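You operate a simulated robot arm through the tools that you are given. There is no shell and no other tool. Be economical: measure what you need, move in short steps, check, and stop when the job is done.

The job below is to be done with a simulated robot arm. You get a single attempt, and the scene is never put back.

Task
Take the test point sign and leave it on the metal plate. Push the upper cabinet door shut. Open the deep drawer of the tool trolley, take the white filter element that says "G3" from the top of the tool trolley and put it in the inside of the deep drawer of the tool trolley, then shut the drawer. Take the carton on the top of the tool trolley and put it away on the top shelf of the grey rack. Fetch the brass pipe fitting and set it in the black tray. Press the blue hold button three times. Put one of the sample bottles from the top of the steel workbench on the white tape roll there. Any order will do. Set down upright: white filter element, sample bottle.

Only the result counts: the job must be done as asked and must still hold three seconds after the hand-in. Knocking over, shifting, dropping, spilling or breaking anything else fails it.

Robot
A 7-joint arm with a three-finger gripper on a trunk, on a base that drives. Base frame: it is fixed to the floor where the robot stands at the start and does not move with it; the origin is under the middle of the robot, x ahead of it, y to its left, z up; the surface under the hand at the start is at about z = 0.8. Readings come in m, degrees, newtons and seconds.
With the tool pointing down near the work surface it reaches from about 0.14 to 0.88 m from the robot's upright axis, wherever it stands. Its first joint turns from -166.0 to 166.0 degrees. Places, roughly: black tray (26x30x8 cm) [-7.3, 3.2, 0.2]; blue hold button [-4.1, 2.8, 1]; brass pipe fitting (4x4x5 cm) [-3.9, 2.7, 0.9]; carton [-5.25, 0.5, 1]; deep drawer of the tool trolley [-5.2, 0.3, 0.5]; inside of the deep drawer of the tool trolley [-5.3, 0.3, 0.4]; metal plate (30x30x1 cm) [-2.4, -2.2, 0.6]; sample bottle [-5, 3.25, 1]; tape roll (7x7x2 cm) [-4.5, 2.7, 0.9]; test point sign [0.5, -0.25, 0.25]; top shelf of the grey rack [-7.1, 3.2, 1.4]; upper cabinet door [-4.4, -2, 1.5]; white filter element [-5.25, 0.25, 1]. Payload 2.94 kg.
The tool frame sits at the grasp point between the pads (the TCP): z along the fingers, y along the line on which they close. The tips reach 0.03 m beyond it. Largest opening 0.132 m; the body of the gripper starts 0.107 m behind the TCP.
Orientation is that of the tool frame in the base frame, as a unit quaternion [x, y, z, w]. With the fingers straight down and closing along the base's y, the tool's x points along the base's -x, its y along +y and its z along -z.

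Tools
- The arm moves only by the tool apply_moves. Its argument "deltas" is a list of rows, each a list of 7 numbers: the shift along the tool's x, y, z in m, then the turn, a rotation vector about the tool's x, y, z in degrees, then the closure, from 0 (fully open) to 1 (shut). In form: [[x, y, z, rx, ry, rz, fingers], ...]. A call has 1 to 20 rows; each row shifts and turns the commanded pose from where the row before left it, along the tool's axes as they then stand. Rows are played at 5 a second. More than 0.05 m and 8.6 degrees between two rows, or a gripper value outside its range, and nothing of the call is played. Where a pose cannot be reached the arm comes as near as it can. A force on the tool above 40 N (or 10 N above the force at the start of the call, whichever is more), or a blocked arm, ends the call early, and 0.2 s more pass. Each finger halts on what it meets, pressing with about 34 N; the grip force reading is that of the motor and also rises with nothing between the fingers. The clock runs only during rows and for 0.2 s after the last one: add rows that do not move to give the fingers time. The reply holds the time, the measured pose of the TCP, the force on the tool along the base axes, the opening and the grip force, in the units named above and with some noise, with the torque about the TCP (base axes, N m) and any sound that the robot's microphone picked up.
- Cameras (640 x 400 px; columns grow to the right, rows downward): "scene" is now at [0.0243, 0.1447, 1.6105]; the picture's right is [-0.64, -0.77, 0.00], its down [-0.64, 0.53, -0.55] and it looks along [0.42, -0.35, -0.83] (base axes); focal length 270 px, centre (320, 200). "wrist" rides on the gripper at [0.072, 0.003, -0.144] in the tool frame; the picture's right is [-0.04, 1.00, 0.00], its down [-0.88, -0.04, -0.48] and it looks along [-0.48, -0.02, 0.88] (tool axes); focal length 256 px, centre (320, 200). There is no depth. A picture from a camera that has moved, and an enlarged one, comes with that camera's place and axes in the base frame and with its lens.
- snapshot(camera): a new picture of that camera. No time passes.
- lift_body(by): slides the trunk up (or, below 0, down) by that many m; the arm and the scene camera ride with it, the base frame stays. It gives what a move gives, with no picture.
- roll_base(legs): drives the robot by 1 to 6 legs, each [ahead, left, turn to the left] in m, m and degrees, along the robot's own axes; the way and the turn of a leg run together, so that a leg with both is an arc; at most 1.5 m and 180 degrees a leg. The arm and the cameras ride along, it lands a little off, and it stops where it bumps. It gives what a move gives.
- pan_tilt(pan, tilt): turns the head with the scene camera to pan (to the left, within 143 degrees either way) and tilt (down, from -29 to 69), counted from straight ahead of the robot. It gives what a move gives.
- zoom(camera, box): a new picture of the part [left, top, right, bottom] of that camera's present view, enlarged. No time passes.
- job_done(): hands the job in; it is judged then, once.

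Work in short steps. Places have to be worked out from the pictures, the camera data and where the tool is seen: move nearer, look again, correct. Check each grasp and each placing, and mend what went wrong. You have 207 turns and 180 pictures in all, those below and enlarged ones among them. Open the gripper and draw the arm clear of the work before you hand the job in, unless the task says otherwise.

The tools are called after "Call:" as a command line: name --pt "numbers of a row" for each row, then --argument value for the rest, lists and objects as JSON in quotes. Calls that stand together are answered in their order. apply_moves: Moves the arm, as the interface text tells. Its arguments: {"type":"object","properties":{"deltas":{"type":"array"}},"required":["deltas"]} The other tools are called the same way: lift_body (by) slides the trunk up or down; roll_base (legs) drives the base; pan_tilt (pan, tilt) turns the head that bears the scene camera; snapshot (camera) takes a picture; zoom (camera, box) takes an enlarged picture of a part of a camera's view; job_done () hands the job in.

At the start:

```text
clock: 0.0
ee_pos: [0.5036, -0.1405, 0.9995]
tool_rot: [0.0, 1.0, 0.0, 0.0]
force: [-0.1, 0.0, 0.2]
wrist_torque: [-0.01, -0.04, 0.02]
width: 0.1318
finger_force: 0.0
trunk travel left (down, up): [-0.125, 0.415]
robot x, y, heading: [0.0003, -0.0012, 0.0]
head pan, tilt: [-39.8, 56.4]
```

scene: 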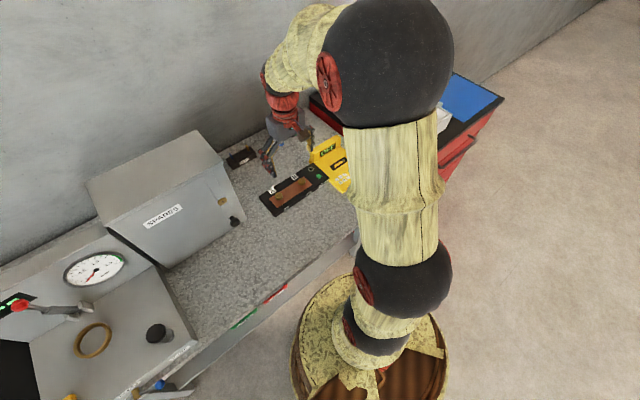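
wrist: 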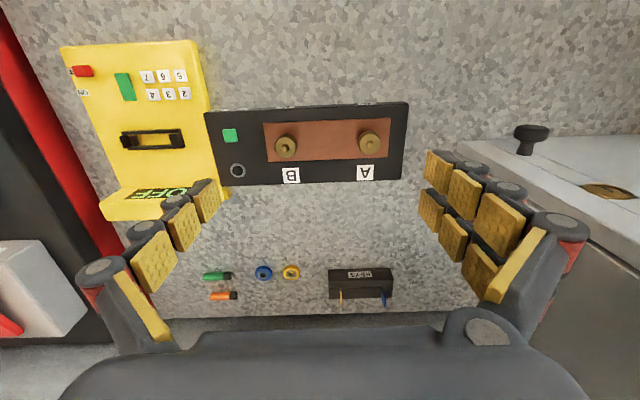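

The sign should be low near (0.5,-0.25,0.25), perhaps on a shelf under the bench. I'll look with the head first.

Call:
pan_tilt --pan -10 --tilt 60

Call:
snapshot --camera "scene"

Call:
pan_tilt --pan -75 --tilt 45

Call:
snapshot --camera "scene"

Call:
pan_tilt --pan -140 --tilt 20

Call:
snapshot --camera "scene"

Call:
pan_tilt --pan 140 --tilt 15

Call:
snapshot --camera "scene"

```text
clock: 0.9
ee_pos: [0.5031, -0.141, 0.9999]
tool_rot: [0.001, 1.0, 0.0, 0.001]
force: [0.1, 0.4, 0.4]
wrist_torque: [0.0, -0.01, 0.02]
width: 0.132
finger_force: 0.1
trunk travel left (down, up): [-0.125, 0.415]
robot x, y, heading: [-0.0009, 0.0018, -0.2]
head pan, tilt: [-10.0, 60.0]
```

```text
177 pictures are left
camera scene: at [0.0357, 0.1783, 1.6062], right [-0.17, -0.98, 0.0], down [-0.85, 0.15, -0.5], along [0.49, -0.09, -0.87], focal length 270 px, centre (320, 200)
```

scene: 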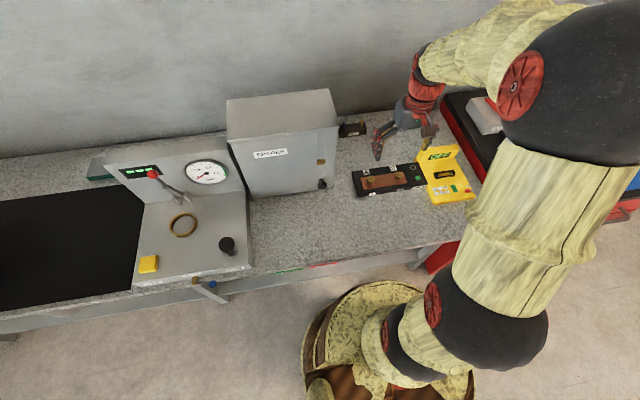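

```text
clock: 2.3
ee_pos: [0.5028, -0.1412, 1.0001]
tool_rot: [0.0, 1.0, 0.0, 0.001]
force: [-0.3, 0.7, 0.1]
wrist_torque: [-0.01, 0.0, -0.04]
width: 0.1321
finger_force: 0.0
trunk travel left (down, up): [-0.125, 0.415]
robot x, y, heading: [-0.0029, 0.0006, 0.1]
head pan, tilt: [-75.0, 45.0]
```

```text
176 pictures are left
camera scene: at [-0.0088, 0.1114, 1.6257], right [-0.97, -0.26, 0.0], down [-0.18, 0.68, -0.71], along [0.18, -0.68, -0.71], focal length 270 px, centre (320, 200)
```

scene: 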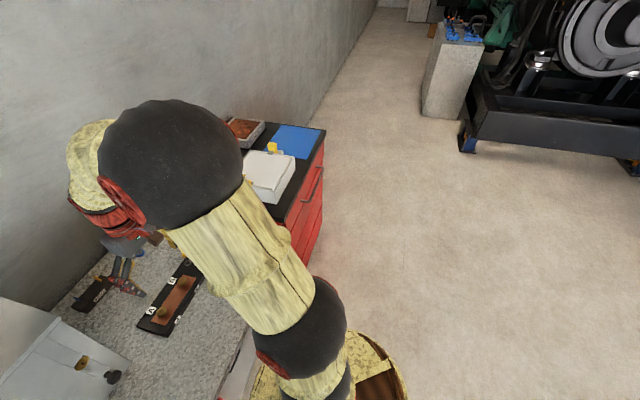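

```text
clock: 3.7
ee_pos: [0.5031, -0.1411, 0.9991]
tool_rot: [0.0, 1.0, 0.0, 0.0]
force: [0.1, -0.6, -0.7]
wrist_torque: [0.02, 0.01, 0.0]
width: 0.1321
finger_force: 0.0
trunk travel left (down, up): [-0.125, 0.415]
robot x, y, heading: [-0.0018, 0.0022, 0.1]
head pan, tilt: [-140.0, 20.0]
```

```text
175 pictures are left
camera scene: at [-0.1012, 0.13, 1.6644], right [-0.64, 0.77, 0.0], down [0.26, 0.22, -0.94], along [-0.72, -0.6, -0.34], focal length 270 px, centre (320, 200)
```

scene: 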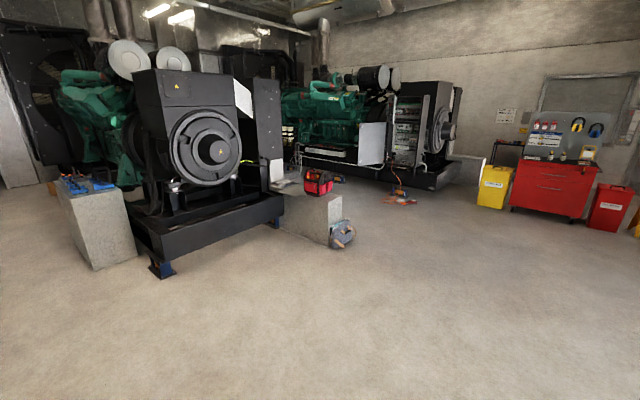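

```text
clock: 7.5
ee_pos: [0.503, -0.1411, 1.0005]
tool_rot: [0.0, 1.0, 0.0, 0.0]
force: [0.4, 0.5, 0.1]
wrist_torque: [0.04, -0.02, 0.01]
width: 0.1318
finger_force: 0.0
trunk travel left (down, up): [-0.125, 0.415]
robot x, y, heading: [-0.0013, 0.0029, 0.1]
head pan, tilt: [140.0, 15.0]
```

```text
174 pictures are left
camera scene: at [-0.1015, 0.25, 1.6725], right [0.64, 0.77, 0.0], down [0.2, -0.17, -0.97], along [-0.74, 0.62, -0.26], focal length 270 px, centre (320, 200)
```

scene: 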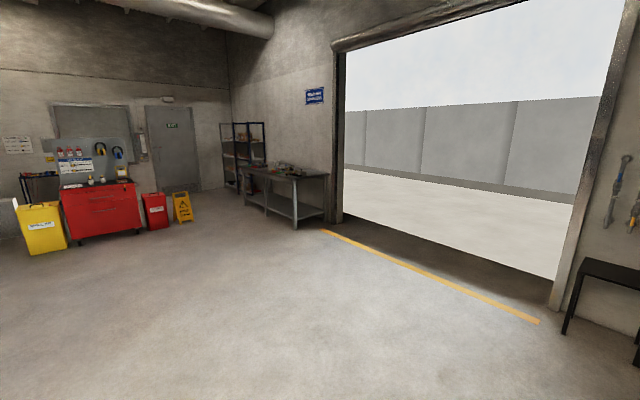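

The rack, bench and trolley are behind-left, and the plinth with the plate is behind-right. I'll back up and look under the bench for the sign.

Call:
roll_base --legs '[[-1.1, 0.0, 0]]'

Call:
pan_tilt --pan -5 --tilt 38

Call:
snapshot --camera "scene"

```text
clock: 13.2
ee_pos: [-0.6104, -0.1405, 0.9999]
tool_rot: [-0.001, 1.0, -0.001, 0.0]
force: [0.2, 0.9, -0.2]
wrist_torque: [-0.03, 0.02, -0.02]
width: 0.1317
finger_force: 0.0
trunk travel left (down, up): [-0.125, 0.415]
robot x, y, heading: [-1.1165, -0.0024, 0.2]
head pan, tilt: [140.0, 15.0]
```

```text
clock: 15.5
ee_pos: [-0.611, -0.1412, 1.0004]
tool_rot: [0.0, 1.0, 0.0, 0.0]
force: [-1.0, -0.4, -0.3]
wrist_torque: [-0.02, -0.01, 0.0]
width: 0.132
finger_force: 0.0
trunk travel left (down, up): [-0.125, 0.415]
robot x, y, heading: [-1.1125, -0.0018, -0.2]
head pan, tilt: [-5.0, 38.0]
```

```text
173 pictures are left
camera scene: at [-1.0583, 0.1822, 1.636], right [-0.09, -1.0, 0.0], down [-0.61, 0.05, -0.79], along [0.79, -0.07, -0.62], focal length 270 px, centre (320, 200)
```

scene: 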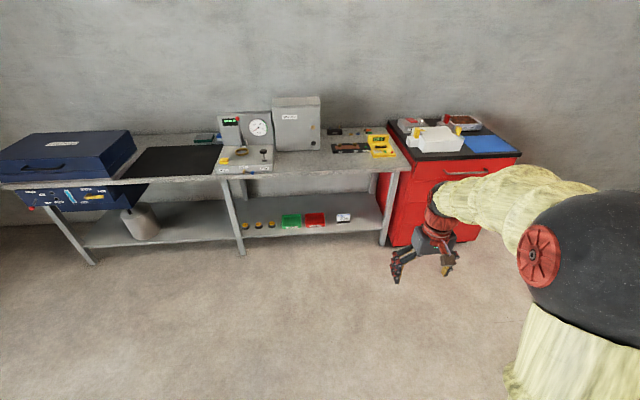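

Call:
zoom --camera "scene" --box '[220, 180, 400, 260]'

```text
3.56 times, centred on (310, 220) of scene
camera zoom: at [-1.0583, 0.1822, 1.636], right [-0.09, -1.0, 0.0], down [-0.61, 0.05, -0.79], along [0.79, -0.07, -0.62], focal length 960 px, centre (356, 129)
```

zoom: 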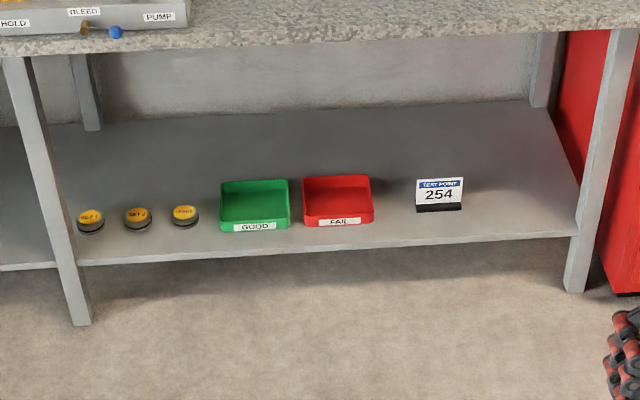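

The sign "TEST POINT 254" stands on the lower shelf near (0.47,-0.14). I'll lower the trunk and tilt the hand 45° forward while out in free space.

Call:
lift_body --by -0.12

Call:
apply_moves --pt "0 0 0 0 -7.5 0 0" --pt "0 0 0 0 -7.5 0 0" --pt "0 0 0 0 -7.5 0 0" --pt "0 0 0 0 -7.5 0 0" --pt "0 0 0 0 -7.5 0 0" --pt "0 0 0 0 -7.5 0 0" --pt "0.034 0 0.034 0 0 0 0" --pt "0.034 0 0.034 0 0 0 0" --pt "0.034 0 0.034 0 0 0 0" --pt "0.034 0 0.034 0 0 0 0" --pt "0.034 0 0.034 0 0 0 0" --pt "0.034 0 0.034 0 0 0 0" --pt "0.034 0 0.034 0 0 0 0" --pt "0.034 0 0.034 0 0 0 0" --pt "0.034 0 0.034 0 0 0 0" --pt "0.034 0 0.034 0 0 0 0"

```text
clock: 17.0
ee_pos: [-0.6108, -0.1409, 0.8802]
tool_rot: [0.0, 1.0, 0.0, 0.0]
force: [0.5, 0.4, 0.7]
wrist_torque: [0.01, 0.02, -0.02]
width: 0.1321
finger_force: 0.1
trunk travel left (down, up): [-0.005, 0.535]
robot x, y, heading: [-1.1145, -0.0004, -0.1]
head pan, tilt: [-5.0, 38.0]
```

```text
clock: 20.4
ee_pos: [-0.5838, -0.166, 0.414]
tool_rot: [0.001, 0.925, 0.011, 0.38]
force: [1.3, -0.2, 1.5]
wrist_torque: [-0.02, 0.1, 0.01]
width: 0.132
finger_force: 0.1
out of reach, approached as far as the arm can: row 14, 15, 16
trunk travel left (down, up): [-0.005, 0.535]
robot x, y, heading: [-1.1107, 0.0008, 0.1]
head pan, tilt: [-5.0, 38.0]
```

The arm limits near z=0.41 at this reach. I'll look at its posture and try further out.

Call:
apply_moves --pt "-0.03 0 0.03 0 0 0 0" --pt "-0.03 0 0.03 0 0 0 0" --pt "-0.03 0 0.03 0 0 0 0" --pt "-0.03 0 0.03 0 0 0 0"

Call:
pan_tilt --pan -15 --tilt 55

Call:
snapshot --camera "scene"

Call:
snapshot --camera "wrist"

```text
clock: 21.4
ee_pos: [-0.413, -0.1657, 0.4148]
tool_rot: [0.0, 0.924, 0.0, 0.383]
force: [-0.4, -0.5, 0.7]
wrist_torque: [-0.04, -0.05, -0.02]
width: 0.1317
finger_force: 0.0
trunk travel left (down, up): [-0.005, 0.535]
robot x, y, heading: [-1.1162, 0.0021, -0.2]
head pan, tilt: [-5.0, 38.0]
```

```text
clock: 22.2
ee_pos: [-0.414, -0.1661, 0.4145]
tool_rot: [0.0, 0.924, -0.001, 0.383]
force: [0.1, -0.3, -0.4]
wrist_torque: [0.0, 0.02, -0.02]
width: 0.1321
finger_force: 0.1
trunk travel left (down, up): [-0.005, 0.535]
robot x, y, heading: [-1.1116, -0.0025, -0.1]
head pan, tilt: [-15.0, 55.0]
```

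```text
171 pictures are left
camera scene: at [-1.0745, 0.171, 1.4923], right [-0.26, -0.97, 0.0], down [-0.79, 0.21, -0.57], along [0.55, -0.15, -0.82], focal length 270 px, centre (320, 200)
```

scene: 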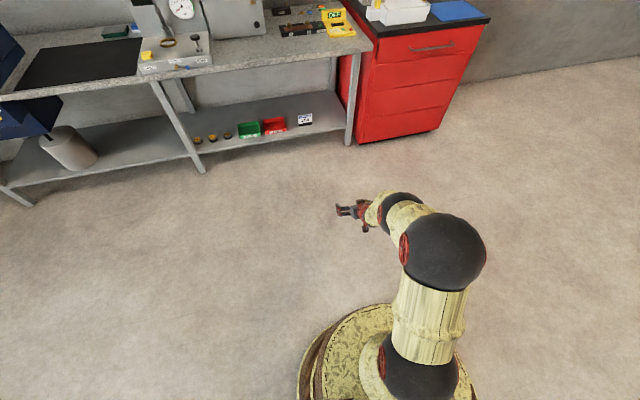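

```text
170 pictures are left
camera wrist: at [-0.5663, -0.1636, 0.4647], right [0.03, 1.0, 0.03], down [0.29, -0.04, 0.96], along [0.96, -0.02, -0.29], focal length 256 px, centre (320, 200)
```

wrist: 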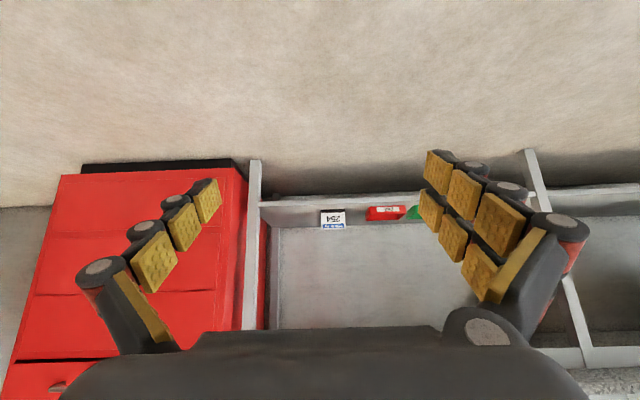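

The two views agree: sign at about (0.43,-0.138, z≈0.24). I'll test whether the arm can go lower at this reach.

Call:
apply_moves --pt "0.03 0 0.03 0 0 0 0" --pt "0.03 0 0.03 0 0 0 0" --pt "0.03 0 0.03 0 0 0 0"

```text
clock: 23.0
ee_pos: [-0.4125, -0.1647, 0.2854]
tool_rot: [0.0, 0.924, -0.001, 0.383]
force: [1.0, 0.0, 0.9]
wrist_torque: [0.05, 0.14, 0.0]
width: 0.1318
finger_force: 0.1
trunk travel left (down, up): [-0.005, 0.535]
robot x, y, heading: [-1.1145, 0.0046, 0.2]
head pan, tilt: [-15.0, 55.0]
```

Reachable. I drive forward 0.6 m and look again.

Call:
roll_base --legs '[[0.6, 0.027, 0]]'

Call:
snapshot --camera "wrist"

Call:
snapshot --camera "scene"

```text
clock: 26.4
ee_pos: [0.1815, -0.1354, 0.2843]
tool_rot: [-0.001, 0.924, 0.001, 0.382]
force: [0.0, 0.3, 0.0]
wrist_torque: [0.03, 0.01, 0.02]
width: 0.1319
finger_force: 0.0
trunk travel left (down, up): [-0.005, 0.535]
robot x, y, heading: [-0.521, 0.0278, 0.2]
head pan, tilt: [-15.0, 55.0]
```

```text
169 pictures are left
camera wrist: at [0.0294, -0.133, 0.3344], right [0.03, 1.0, 0.03], down [0.29, -0.04, 0.96], along [0.96, -0.02, -0.29], focal length 256 px, centre (320, 200)
```

wrist: 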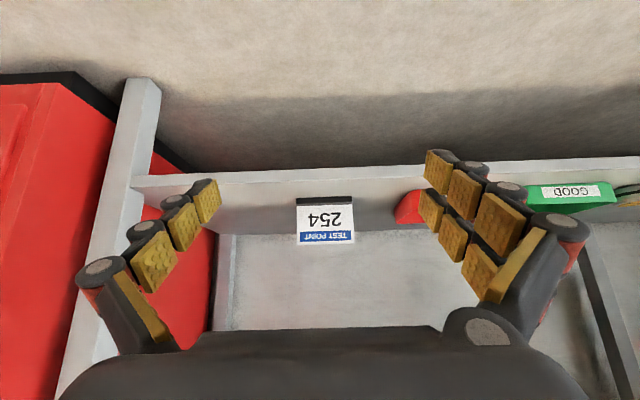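

```text
168 pictures are left
camera scene: at [-0.4796, 0.199, 1.4923], right [-0.26, -0.97, 0.0], down [-0.79, 0.21, -0.57], along [0.55, -0.15, -0.82], focal length 270 px, centre (320, 200)
```

scene: 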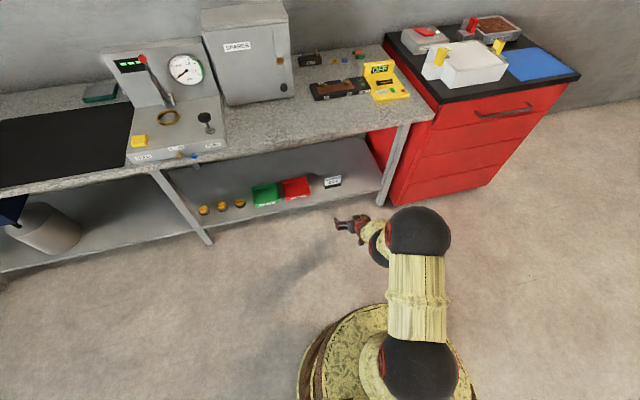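

The sign centre is about (0.43,-0.135,0.247), 9 cm wide. I drive 0.15 closer and check again.

Call:
roll_base --legs '[[0.15, 0, 0]]'

Call:
snapshot --camera "wrist"

Call:
zoom --camera "scene" --box '[220, 100, 460, 250]'

```text
clock: 27.8
ee_pos: [0.3318, -0.1325, 0.2857]
tool_rot: [-0.003, 0.924, 0.002, 0.382]
force: [-0.1, -0.1, 0.4]
wrist_torque: [0.01, -0.02, 0.0]
width: 0.1319
finger_force: 0.1
trunk travel left (down, up): [-0.005, 0.535]
robot x, y, heading: [-0.3718, 0.0299, 0.4]
head pan, tilt: [-15.0, 55.0]
```

```text
167 pictures are left
camera wrist: at [0.1792, -0.1315, 0.3344], right [0.03, 1.0, 0.03], down [0.29, -0.04, 0.96], along [0.96, -0.02, -0.29], focal length 256 px, centre (320, 200)
```

wrist: 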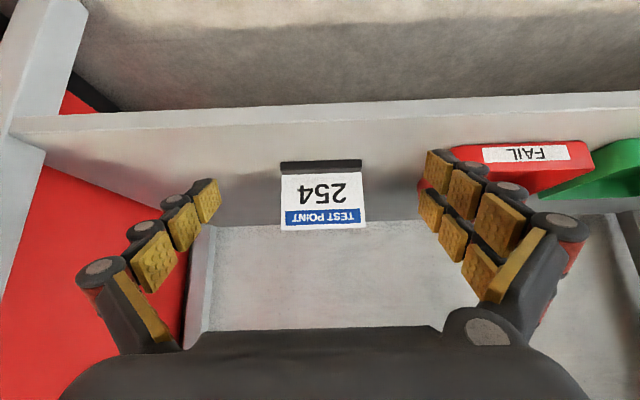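

```text
2.67 times, centred on (340, 175) of scene
camera zoom: at [-0.3304, 0.1997, 1.4923], right [-0.25, -0.97, 0.0], down [-0.79, 0.21, -0.57], along [0.55, -0.15, -0.82], focal length 720 px, centre (267, 267)
```

zoom: 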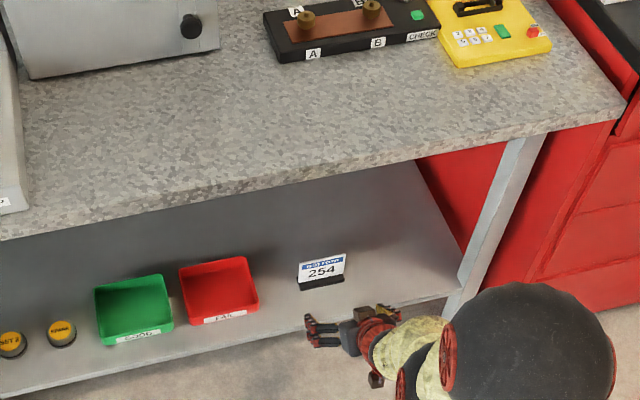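

Triangulating from the two wrist pictures puts the sign at x≈0.475–0.49, z 0.195–0.275. I advance the arm most of the way and look.

Call:
apply_moves --pt "-0.0168 0 0.0338 0 0 0 0" --pt "-0.0168 0 0.0338 0 0 0 0" --pt "-0.0168 0 0.0338 0 0 0 0"

Call:
snapshot --camera "wrist"

Call:
zoom --camera "scene" --box '[280, 140, 440, 240]'

```text
clock: 28.6
ee_pos: [0.4367, -0.1311, 0.2509]
tool_rot: [-0.002, 0.924, 0.001, 0.382]
force: [-0.2, 0.3, -0.3]
wrist_torque: [0.03, -0.05, -0.02]
width: 0.1319
finger_force: 0.1
trunk travel left (down, up): [-0.005, 0.535]
robot x, y, heading: [-0.3672, 0.0291, -0.0]
head pan, tilt: [-15.0, 55.0]
```

```text
165 pictures are left
camera wrist: at [0.2835, -0.13, 0.2989], right [0.03, 1.0, 0.03], down [0.29, -0.04, 0.96], along [0.96, -0.02, -0.29], focal length 256 px, centre (320, 200)
```

wrist: 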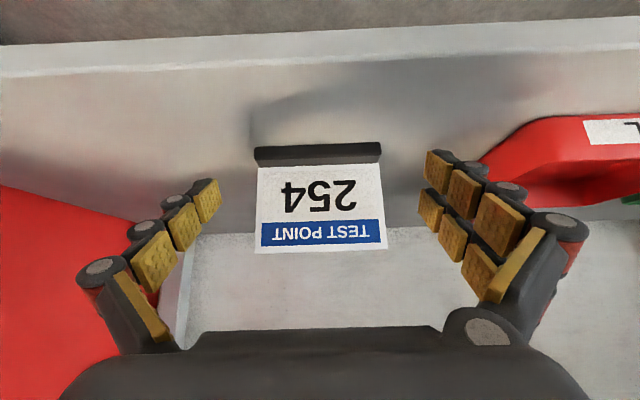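

```text
4.00 times, centred on (360, 190) of scene
camera zoom: at [-0.3306, 0.1996, 1.4923], right [-0.25, -0.97, 0.0], down [-0.79, 0.21, -0.57], along [0.55, -0.15, -0.82], focal length 1081 px, centre (160, 240)
```

zoom: 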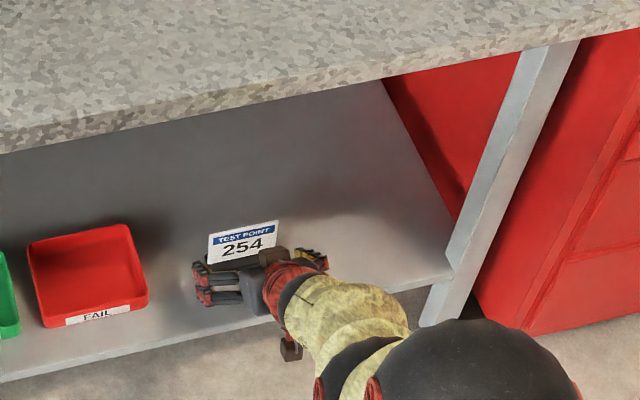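

The sign is centred between the fingers, panel mid about (0.483, 0.245). I advance the last 4.5 cm, then close.

Call:
apply_moves --pt "-0.0138 0 0.018 0 0 0 0" --pt "-0.0138 0 0.018 0 0 0 0" --pt "0 0 0 0 0 0 0"

Call:
snapshot --camera "wrist"

```text
clock: 29.4
ee_pos: [0.482, -0.1319, 0.2422]
tool_rot: [-0.002, 0.924, 0.001, 0.382]
force: [0.0, 0.3, 0.4]
wrist_torque: [0.0, -0.03, 0.0]
width: 0.1324
finger_force: 0.0
trunk travel left (down, up): [-0.005, 0.535]
robot x, y, heading: [-0.3705, 0.0292, 0.4]
head pan, tilt: [-15.0, 55.0]
```

```text
163 pictures are left
camera wrist: at [0.3307, -0.1298, 0.2916], right [0.03, 1.0, 0.03], down [0.29, -0.04, 0.96], along [0.96, -0.02, -0.29], focal length 256 px, centre (320, 200)
```

wrist: 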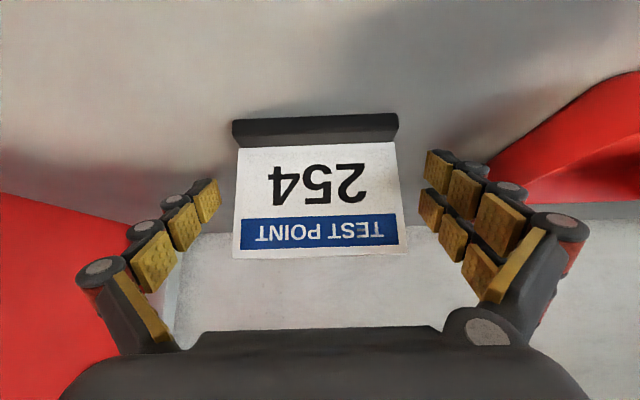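

Call:
apply_moves --pt "0 0 0 0 0 0 0.4" --pt "0 0 0 0 0 0 0.4" --pt "0 0 0 0 0 0 0.4" --pt "0 0 0 0 0 0 0.4" --pt "0 0 0 0 0 0 0.4"

Call:
snapshot --camera "wrist"

```text
clock: 30.6
ee_pos: [0.4827, -0.1312, 0.242]
tool_rot: [-0.002, 0.924, 0.001, 0.382]
force: [-0.6, 0.0, 1.8]
wrist_torque: [0.16, 0.08, 0.05]
width: 0.0983
finger_force: 33.4
trunk travel left (down, up): [-0.005, 0.535]
robot x, y, heading: [-0.3688, 0.0279, 0.1]
head pan, tilt: [-15.0, 55.0]
```

```text
162 pictures are left
camera wrist: at [0.3307, -0.1298, 0.2919], right [0.03, 1.0, 0.03], down [0.29, -0.04, 0.96], along [0.96, -0.02, -0.29], focal length 256 px, centre (320, 200)
```

wrist: 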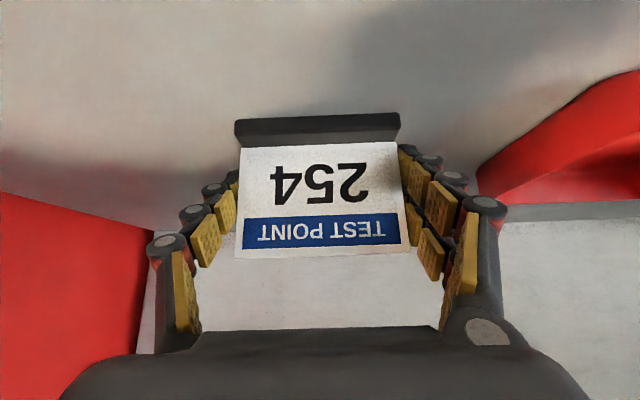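

Gripped at 0.098. I lift 6 cm and back the base out.

Call:
apply_moves --pt "-0.014 0 -0.014 0 0 0 0.4" --pt "-0.014 0 -0.014 0 0 0 0.4" --pt "-0.014 0 -0.014 0 0 0 0.4"

Call:
roll_base --legs '[[-0.9, 0, 0]]'

Call:
snapshot --camera "wrist"

```text
clock: 31.4
ee_pos: [0.4822, -0.1326, 0.3013]
tool_rot: [-0.002, 0.924, 0.001, 0.382]
force: [-0.7, -0.5, -2.0]
wrist_torque: [-0.01, -0.08, -0.01]
width: 0.0981
finger_force: 33.9
trunk travel left (down, up): [-0.005, 0.535]
robot x, y, heading: [-0.37, 0.0288, 0.2]
head pan, tilt: [-15.0, 55.0]
```

```text
clock: 36.1
ee_pos: [-0.4196, -0.1347, 0.3015]
tool_rot: [-0.003, 0.924, 0.001, 0.382]
force: [-0.4, 0.5, -0.6]
wrist_torque: [0.0, 0.01, 0.02]
width: 0.0979
finger_force: 33.6
trunk travel left (down, up): [-0.005, 0.535]
robot x, y, heading: [-1.2721, 0.025, 0.4]
head pan, tilt: [-15.0, 55.0]
```

```text
161 pictures are left
camera wrist: at [-0.5718, -0.1344, 0.3508], right [0.02, 1.0, 0.03], down [0.29, -0.04, 0.96], along [0.96, -0.01, -0.29], focal length 256 px, centre (320, 200)
```

wrist: 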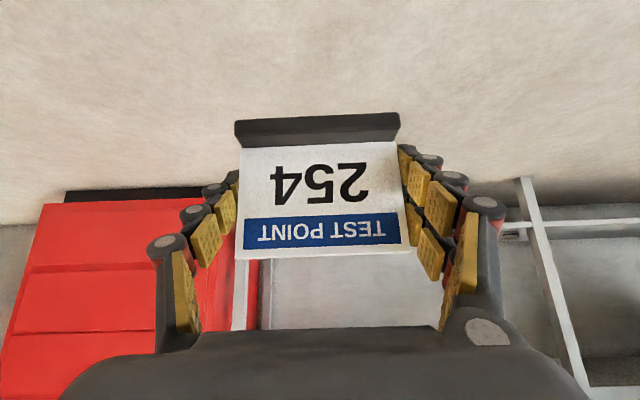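

Held well. I raise the trunk, turn toward the plinth and look.

Call:
lift_body --by 0.45

Call:
roll_base --legs '[[0, 0, -118]]'

Call:
pan_tilt --pan 0 --tilt 30

Call:
snapshot --camera "scene"

```text
refused: 0.45 is not a number from -0.4 to 0.4
```

```text
clock: 41.4
ee_pos: [-1.8037, -0.6638, 0.301]
tool_rot: [0.787, 0.484, -0.327, 0.2]
force: [0.0, 0.1, -0.8]
wrist_torque: [0.02, 0.01, 0.02]
width: 0.0982
finger_force: 33.8
trunk travel left (down, up): [-0.005, 0.535]
robot x, y, heading: [-1.2748, 0.0222, -116.7]
head pan, tilt: [-15.0, 55.0]
```

```text
clock: 42.3
ee_pos: [-1.8039, -0.6635, 0.3005]
tool_rot: [0.787, 0.484, -0.326, 0.201]
force: [-0.7, 0.0, 0.1]
wrist_torque: [-0.03, -0.01, -0.01]
width: 0.0983
finger_force: 34.8
trunk travel left (down, up): [-0.005, 0.535]
robot x, y, heading: [-1.2746, 0.0216, -116.9]
head pan, tilt: [0.0, 30.0]
```

```text
160 pictures are left
camera scene: at [-1.1312, -0.1176, 1.5282], right [-0.89, 0.45, 0.0], down [0.23, 0.45, -0.87], along [-0.39, -0.77, -0.5], focal length 270 px, centre (320, 200)
```

scene: 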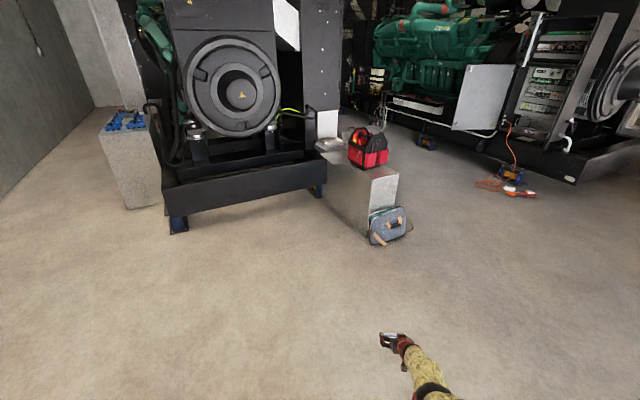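

Call:
zoom --camera "scene" --box '[280, 80, 440, 260]'

Call:
lift_body --by 0.4

Call:
snapshot --camera "scene"

```text
2.22 times, centred on (360, 170) of scene
camera zoom: at [-1.1312, -0.1176, 1.5282], right [-0.89, 0.45, 0.0], down [0.23, 0.45, -0.87], along [-0.39, -0.77, -0.5], focal length 600 px, centre (231, 267)
```

zoom: 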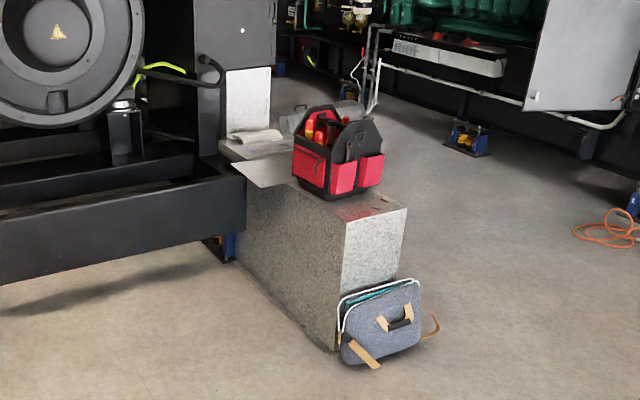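

```text
clock: 46.1
ee_pos: [-1.8048, -0.6644, 0.7015]
tool_rot: [0.787, 0.484, -0.326, 0.201]
force: [-0.5, 0.2, -0.8]
wrist_torque: [0.03, -0.01, 0.0]
width: 0.0981
finger_force: 34.3
trunk travel left (down, up): [-0.405, 0.135]
robot x, y, heading: [-1.2719, 0.0246, -116.9]
head pan, tilt: [0.0, 30.0]
```

```text
158 pictures are left
camera scene: at [-1.1313, -0.1178, 1.9282], right [-0.89, 0.45, 0.0], down [0.23, 0.45, -0.87], along [-0.39, -0.77, -0.5], focal length 270 px, centre (320, 200)
```

scene: 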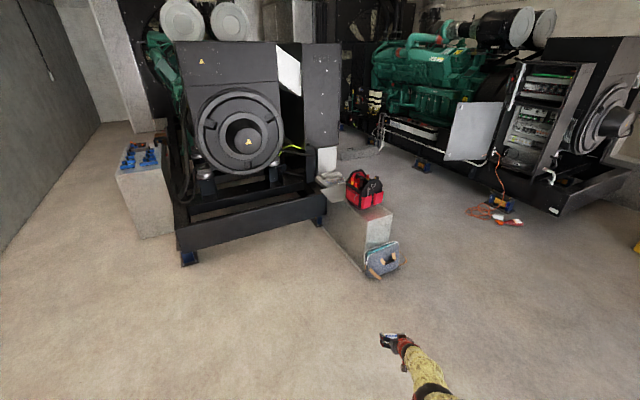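

The plate lies on the plinth left of the red tool bag, near (-2.38,-2.25). I drive closer and look down.

Call:
roll_base --legs '[[0.9, 0.12, 0]]'

Call:
pan_tilt --pan 5 --tilt 40

Call:
snapshot --camera "scene"

```text
clock: 50.8
ee_pos: [-2.0933, -1.5145, 0.7005]
tool_rot: [0.786, 0.486, -0.325, 0.201]
force: [0.1, -0.2, 0.1]
wrist_torque: [0.02, -0.03, 0.03]
width: 0.0982
finger_force: 34.0
trunk travel left (down, up): [-0.405, 0.135]
robot x, y, heading: [-1.5687, -0.8211, -116.5]
head pan, tilt: [0.0, 30.0]
```

```text
clock: 51.6
ee_pos: [-2.0938, -1.5133, 0.7002]
tool_rot: [0.785, 0.486, -0.325, 0.202]
force: [-0.3, 0.2, 0.0]
wrist_torque: [-0.01, 0.02, 0.01]
width: 0.0985
finger_force: 33.8
trunk travel left (down, up): [-0.405, 0.135]
robot x, y, heading: [-1.5646, -0.8239, -116.5]
head pan, tilt: [5.0, 40.0]
```

```text
157 pictures are left
camera scene: at [-1.4136, -0.963, 1.913], right [-0.93, 0.37, 0.0], down [0.24, 0.6, -0.77], along [-0.28, -0.71, -0.64], focal length 270 px, centre (320, 200)
```

scene: 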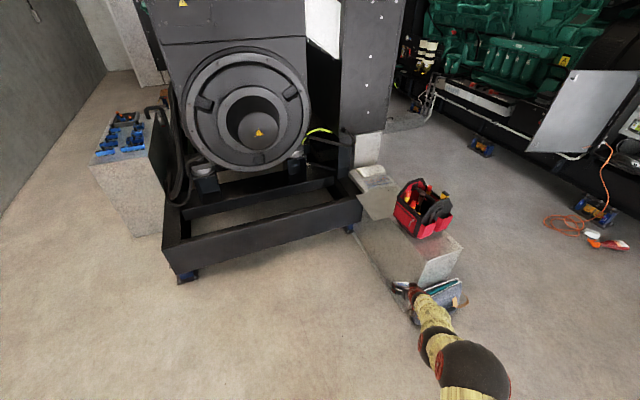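

Call:
zoom --camera "scene" --box '[330, 130, 490, 330]'

Call:
snapshot --camera "wrist"

```text
2.00 times, centred on (410, 230) of scene
camera zoom: at [-1.4136, -0.963, 1.913], right [-0.93, 0.37, 0.0], down [0.24, 0.6, -0.77], along [-0.28, -0.71, -0.64], focal length 540 px, centre (140, 140)
```

zoom: 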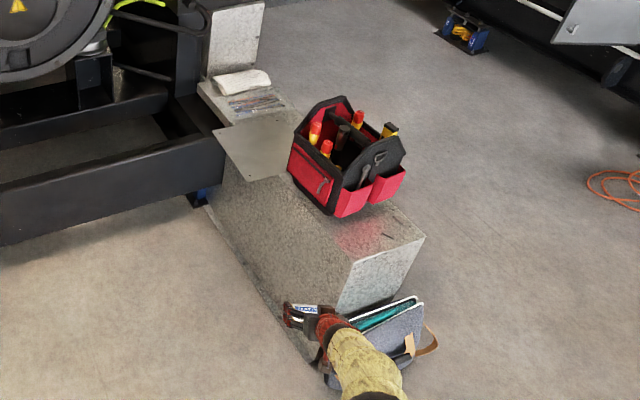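

```text
155 pictures are left
camera wrist: at [-2.022, -1.3798, 0.7508], right [0.88, -0.47, 0.03], down [-0.16, -0.24, 0.96], along [-0.45, -0.85, -0.29], focal length 256 px, centre (320, 200)
```

wrist: 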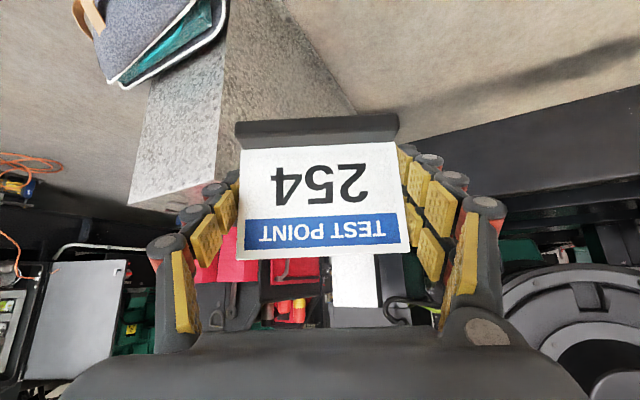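

Plate centre is about (-2.40,-2.21), z≈0.61, with the bag north of it. I will approach from the east: turn to heading -159° and strafe in, stopping short.

Call:
roll_base --legs '[[0, 0, -42.5], [-0.15, 0, 0], [0, 1.167, 0], [0.28, 0, 0]]'

Call:
pan_tilt --pan 5 --tilt 50

Call:
snapshot --camera "scene"

Call:
snapshot --camera "wrist"

```text
clock: 62.0
ee_pos: [-2.1278, -2.1091, 0.7013]
tool_rot: [0.909, 0.168, -0.375, 0.069]
force: [-0.1, 0.2, -0.2]
wrist_torque: [-0.02, 0.03, -0.01]
width: 0.0985
finger_force: 33.8
trunk travel left (down, up): [-0.405, 0.135]
robot x, y, heading: [-1.2718, -1.9591, -159.0]
head pan, tilt: [5.0, 40.0]
```

```text
clock: 62.7
ee_pos: [-2.1278, -2.1081, 0.7012]
tool_rot: [0.908, 0.168, -0.377, 0.069]
force: [-0.5, 0.1, -0.5]
wrist_torque: [-0.02, -0.01, 0.01]
width: 0.0984
finger_force: 33.9
trunk travel left (down, up): [-0.405, 0.135]
robot x, y, heading: [-1.2747, -1.9568, -159.2]
head pan, tilt: [5.0, 50.0]
```

```text
154 pictures are left
camera scene: at [-1.2472, -2.1592, 1.8988], right [-0.44, 0.9, 0.0], down [0.69, 0.33, -0.64], along [-0.58, -0.28, -0.77], focal length 270 px, centre (320, 200)
```

scene: 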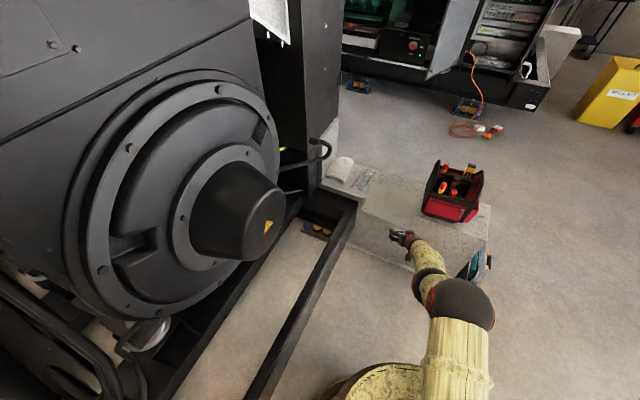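

```text
153 pictures are left
camera wrist: at [-1.9838, -2.058, 0.7507], right [0.33, -0.94, 0.03], down [-0.28, -0.07, 0.96], along [-0.9, -0.32, -0.29], focal length 256 px, centre (320, 200)
```

wrist: 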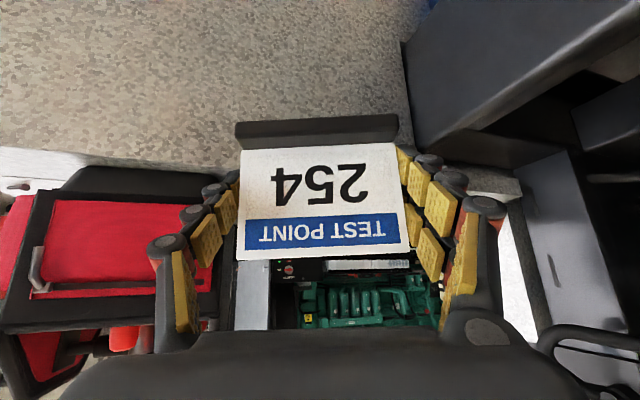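

Call:
zoom --camera "scene" --box '[310, 140, 510, 290]'

```text
2.67 times, centred on (410, 215) of scene
camera zoom: at [-1.2472, -2.1592, 1.8988], right [-0.44, 0.9, 0.0], down [0.69, 0.33, -0.64], along [-0.58, -0.28, -0.77], focal length 720 px, centre (80, 160)
```

zoom: 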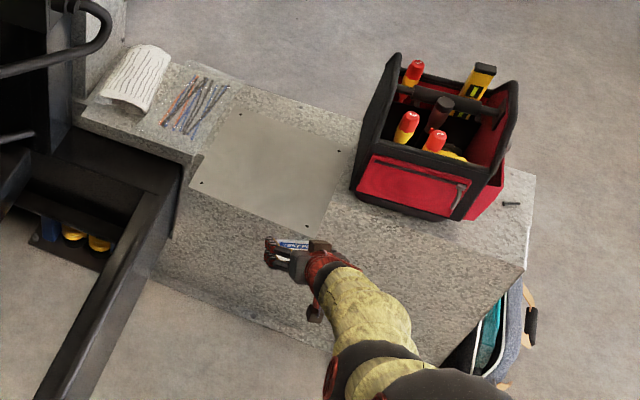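

Plate centre confirmed at (-2.387,-2.227). I drive the remaining 0.26 m so the sign hovers over it.

Call:
roll_base --legs '[[0.26, 0.024, 0]]'

Call:
zoom --camera "scene" --box '[260, 110, 460, 260]'

```text
clock: 64.5
ee_pos: [-2.3625, -2.2235, 0.7017]
tool_rot: [0.909, 0.167, -0.376, 0.069]
force: [-0.1, -0.8, -0.6]
wrist_torque: [-0.02, 0.0, 0.03]
width: 0.0985
finger_force: 33.9
trunk travel left (down, up): [-0.405, 0.135]
robot x, y, heading: [-1.5044, -2.0754, -159.3]
head pan, tilt: [5.0, 50.0]
```

```text
2.67 times, centred on (360, 185) of scene
camera zoom: at [-1.4831, -2.2752, 1.8987], right [-0.44, 0.9, 0.0], down [0.69, 0.33, -0.64], along [-0.58, -0.28, -0.77], focal length 720 px, centre (213, 240)
```

zoom: 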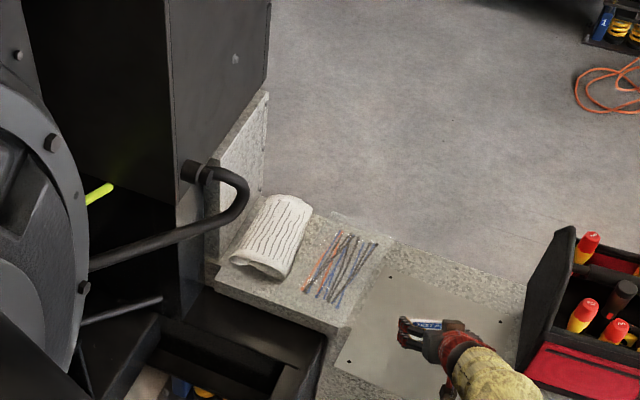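

Sign is over the plate. Lowering gently until contact.

Call:
apply_moves --pt "0.007 0 0.007 0 0 0 0.4" --pt "0.007 0 0.007 0 0 0 0.4" --pt "0.007 0 0.007 0 0 0 0.4" --pt "0 0 0 0 0 0 0.4"

Call:
snapshot --camera "wrist"

```text
clock: 65.5
ee_pos: [-2.3637, -2.2236, 0.6719]
tool_rot: [0.909, 0.167, -0.376, 0.068]
force: [-0.6, 0.8, -0.6]
wrist_torque: [0.02, 0.05, 0.0]
width: 0.0982
finger_force: 34.3
trunk travel left (down, up): [-0.405, 0.135]
robot x, y, heading: [-1.5073, -2.0727, -159.1]
head pan, tilt: [5.0, 50.0]
```

```text
150 pictures are left
camera wrist: at [-2.2195, -2.1733, 0.7212], right [0.33, -0.94, 0.03], down [-0.28, -0.07, 0.96], along [-0.9, -0.32, -0.29], focal length 256 px, centre (320, 200)
```

wrist: 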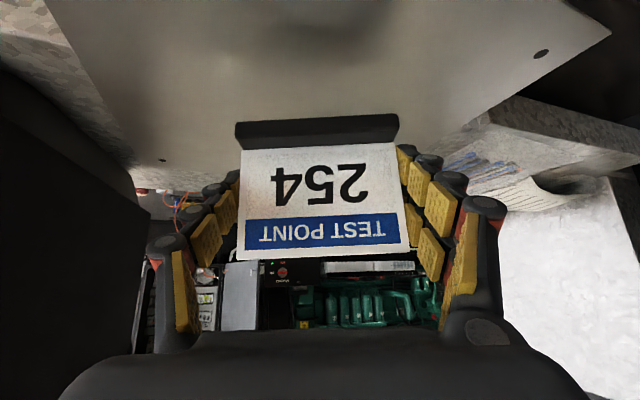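

Call:
apply_moves --pt "0.0028 0 0.0028 0 0 0 0.4" --pt "0.0028 0 0.0028 0 0 0 0.4" --pt "0.0028 0 0.0028 0 0 0 0.4" --pt "0.0028 0 0.0028 0 0 0 0.4" --pt "0 0 0 0 0 0 0.4"

Call:
snapshot --camera "wrist"

```text
clock: 66.8
ee_pos: [-2.3628, -2.2231, 0.6544]
tool_rot: [0.909, 0.167, -0.375, 0.069]
force: [0.0, 0.6, -0.7]
wrist_torque: [-0.02, -0.01, -0.02]
width: 0.0981
finger_force: 33.8
trunk travel left (down, up): [-0.405, 0.135]
robot x, y, heading: [-1.5072, -2.0704, -159.3]
head pan, tilt: [5.0, 50.0]
```

```text
149 pictures are left
camera wrist: at [-2.2187, -2.1724, 0.7054], right [0.33, -0.94, 0.03], down [-0.28, -0.07, 0.96], along [-0.9, -0.32, -0.29], focal length 256 px, centre (320, 200)
```

wrist: 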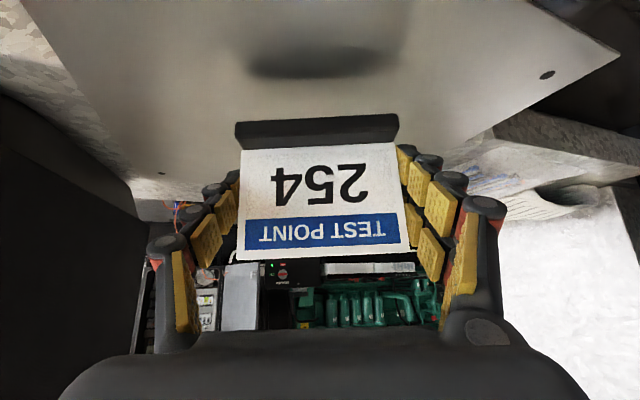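

Shadow indicates still a gap; continue slowly.

Call:
apply_moves --pt "0.0028 0 0.0028 0 0 0 0.4" --pt "0.0028 0 0.0028 0 0 0 0.4" --pt "0.0028 0 0.0028 0 0 0 0.4" --pt "0.0014 0 0.0014 0 0 0 0.4" --pt "0 0 0 0 0 0 0.4"

Call:
snapshot --camera "wrist"

```text
clock: 68.0
ee_pos: [-2.3617, -2.2231, 0.6422]
tool_rot: [0.909, 0.167, -0.375, 0.069]
force: [-0.8, 0.6, -1.1]
wrist_torque: [-0.02, 0.0, -0.01]
width: 0.0982
finger_force: 34.1
trunk travel left (down, up): [-0.405, 0.135]
robot x, y, heading: [-1.5046, -2.0735, -159.3]
head pan, tilt: [5.0, 50.0]
```

```text
148 pictures are left
camera wrist: at [-2.2187, -2.1721, 0.6916], right [0.33, -0.94, 0.03], down [-0.28, -0.07, 0.96], along [-0.9, -0.32, -0.29], focal length 256 px, centre (320, 200)
```

wrist: 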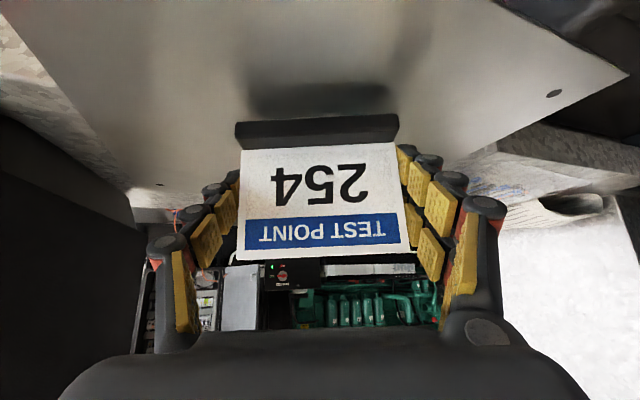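

Call:
apply_moves --pt "0.0014 0 0.0014 0 0 0 0.4" --pt "0.0014 0 0.0014 0 0 0 0.4" --pt "0.0014 0 0.0014 0 0 0 0.4" --pt "0.0014 0 0.0014 0 0 0 0.4" --pt "0 0 0 0 0 0 0.4"

Call:
snapshot --camera "wrist"

```text
clock: 69.2
ee_pos: [-2.3633, -2.2238, 0.633]
tool_rot: [0.909, 0.167, -0.375, 0.07]
force: [0.9, 0.1, -0.6]
wrist_torque: [0.01, 0.01, 0.03]
width: 0.0982
finger_force: 34.2
trunk travel left (down, up): [-0.405, 0.135]
robot x, y, heading: [-1.5071, -2.0744, -159.7]
head pan, tilt: [5.0, 50.0]
```

```text
147 pictures are left
camera wrist: at [-2.2189, -2.1726, 0.6834], right [0.33, -0.94, 0.03], down [-0.28, -0.07, 0.96], along [-0.9, -0.32, -0.29], focal length 256 px, centre (320, 200)
```

wrist: 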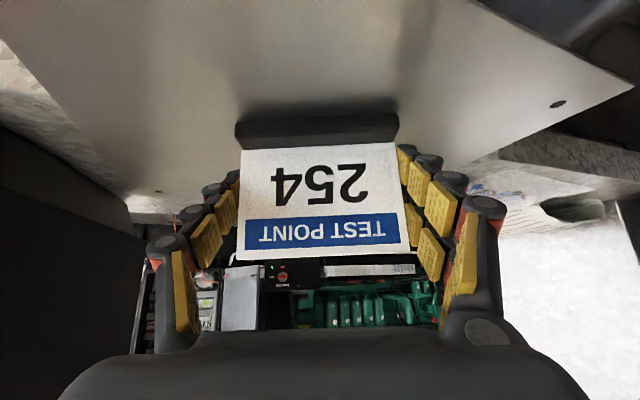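

Call:
apply_moves --pt "0.0014 0 0.0014 0 0 0 0.4" --pt "0.0014 0 0.0014 0 0 0 0.4" --pt "0 0 0 0 0 0 0.4"

```text
clock: 70.0
ee_pos: [-2.3617, -2.2226, 0.6312]
tool_rot: [0.909, 0.167, -0.376, 0.069]
force: [-0.3, -1.1, 5.3]
wrist_torque: [-0.3, -0.22, 0.07]
width: 0.0985
finger_force: 34.5
trunk travel left (down, up): [-0.405, 0.135]
robot x, y, heading: [-1.505, -2.0777, -159.2]
head pan, tilt: [5.0, 50.0]
```

Contact at 5 N. I release and retreat along the fingers.

Call:
apply_moves --pt "0 0 0 0 0 0 0.2" --pt "0 0 0 0 0 0 0" --pt "0 0 0 0 0 0 0" --pt "0 0 0 0 0 0 0" --pt "0 0 -0.02 0 0 0 0" --pt "0 0 -0.03 0 0 0 0" --pt "0 0 -0.03 0 0 0 0"

Call:
snapshot --camera "wrist"

```text
clock: 71.5
ee_pos: [-2.3071, -2.2028, 0.6872]
tool_rot: [0.909, 0.167, -0.375, 0.069]
force: [1.0, -0.4, 0.2]
wrist_torque: [-0.02, 0.06, -0.02]
width: 0.1317
finger_force: 0.1
trunk travel left (down, up): [-0.405, 0.135]
robot x, y, heading: [-1.508, -2.0743, -158.9]
head pan, tilt: [5.0, 50.0]
```

```text
146 pictures are left
camera wrist: at [-2.1635, -2.1534, 0.7354], right [0.33, -0.94, 0.03], down [-0.28, -0.07, 0.96], along [-0.9, -0.32, -0.29], focal length 256 px, centre (320, 200)
```

wrist: 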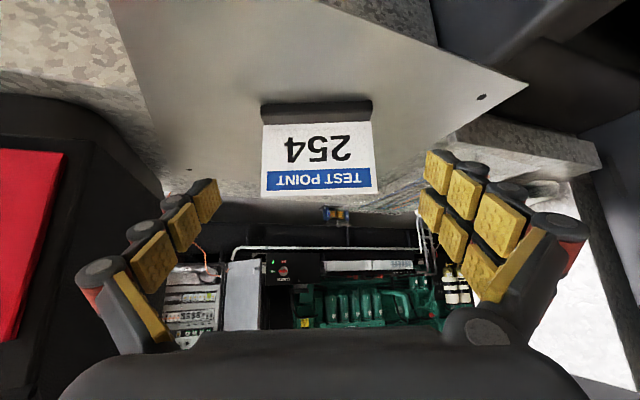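

The sign stands on the plate. Now back off, go north around the plinth, and look toward the cabinet door.

Call:
roll_base --legs '[[-0.3, 0, 0], [0, -1.3, 0]]'

Call:
pan_tilt --pan -5 --tilt 20

Call:
snapshot --camera "scene"

```text
clock: 79.7
ee_pos: [-2.4915, -0.8786, 0.6868]
tool_rot: [0.909, 0.166, -0.375, 0.068]
force: [0.9, -0.1, 0.2]
wrist_torque: [0.01, 0.01, 0.04]
width: 0.132
finger_force: 0.0
trunk travel left (down, up): [-0.405, 0.135]
robot x, y, heading: [-1.6941, -0.749, -159.0]
head pan, tilt: [5.0, 50.0]
```

```text
clock: 80.7
ee_pos: [-2.4913, -0.8787, 0.6844]
tool_rot: [0.909, 0.166, -0.376, 0.069]
force: [0.8, 0.6, 0.4]
wrist_torque: [-0.01, -0.01, 0.0]
width: 0.1319
finger_force: 0.0
trunk travel left (down, up): [-0.405, 0.135]
robot x, y, heading: [-1.6872, -0.7504, -159.4]
head pan, tilt: [-5.0, 20.0]
```

```text
145 pictures are left
camera scene: at [-1.6856, -0.9437, 1.9443], right [-0.27, 0.96, 0.0], down [0.33, 0.09, -0.94], along [-0.9, -0.25, -0.34], focal length 270 px, centre (320, 200)
```

scene: 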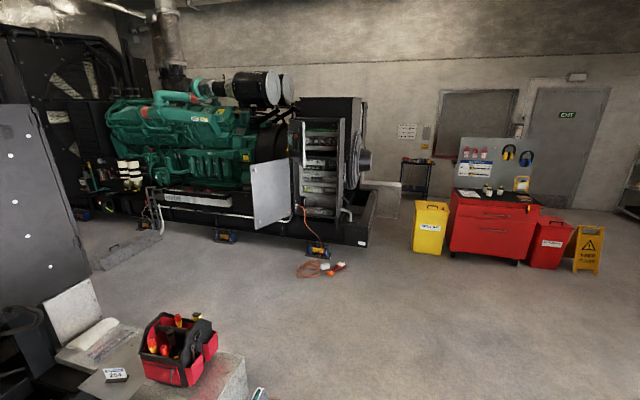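

Call:
zoom --camera "scene" --box '[230, 80, 400, 270]'

Call:
zoom --camera "scene" --box '[390, 110, 610, 280]'

```text
2.11 times, centred on (315, 175) of scene
camera zoom: at [-1.6856, -0.9437, 1.9443], right [-0.27, 0.96, 0.0], down [0.33, 0.09, -0.94], along [-0.9, -0.25, -0.34], focal length 569 px, centre (330, 253)
```

zoom: 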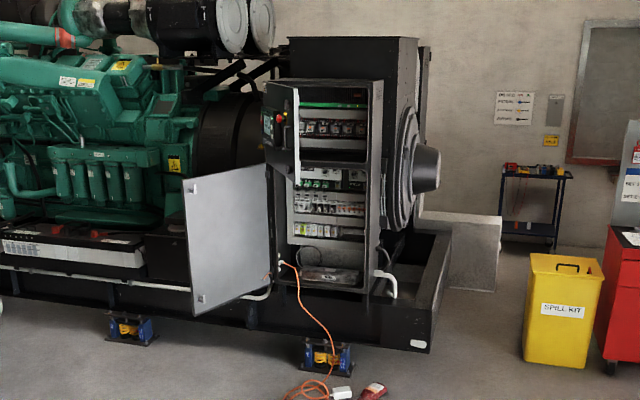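

```text
2.35 times, centred on (500, 195) of scene
camera zoom: at [-1.6856, -0.9437, 1.9443], right [-0.27, 0.96, 0.0], down [0.33, 0.09, -0.94], along [-0.9, -0.25, -0.34], focal length 636 px, centre (-104, 212)
```

zoom: 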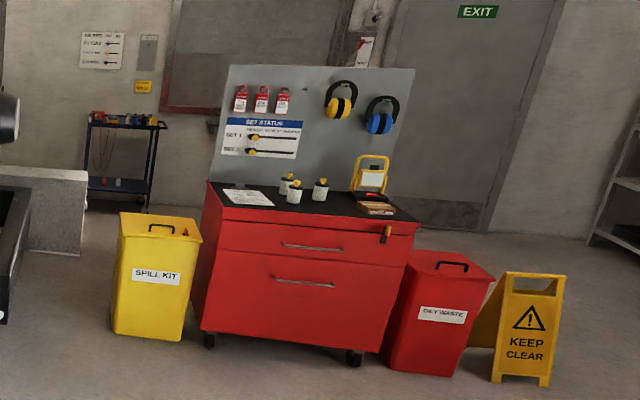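

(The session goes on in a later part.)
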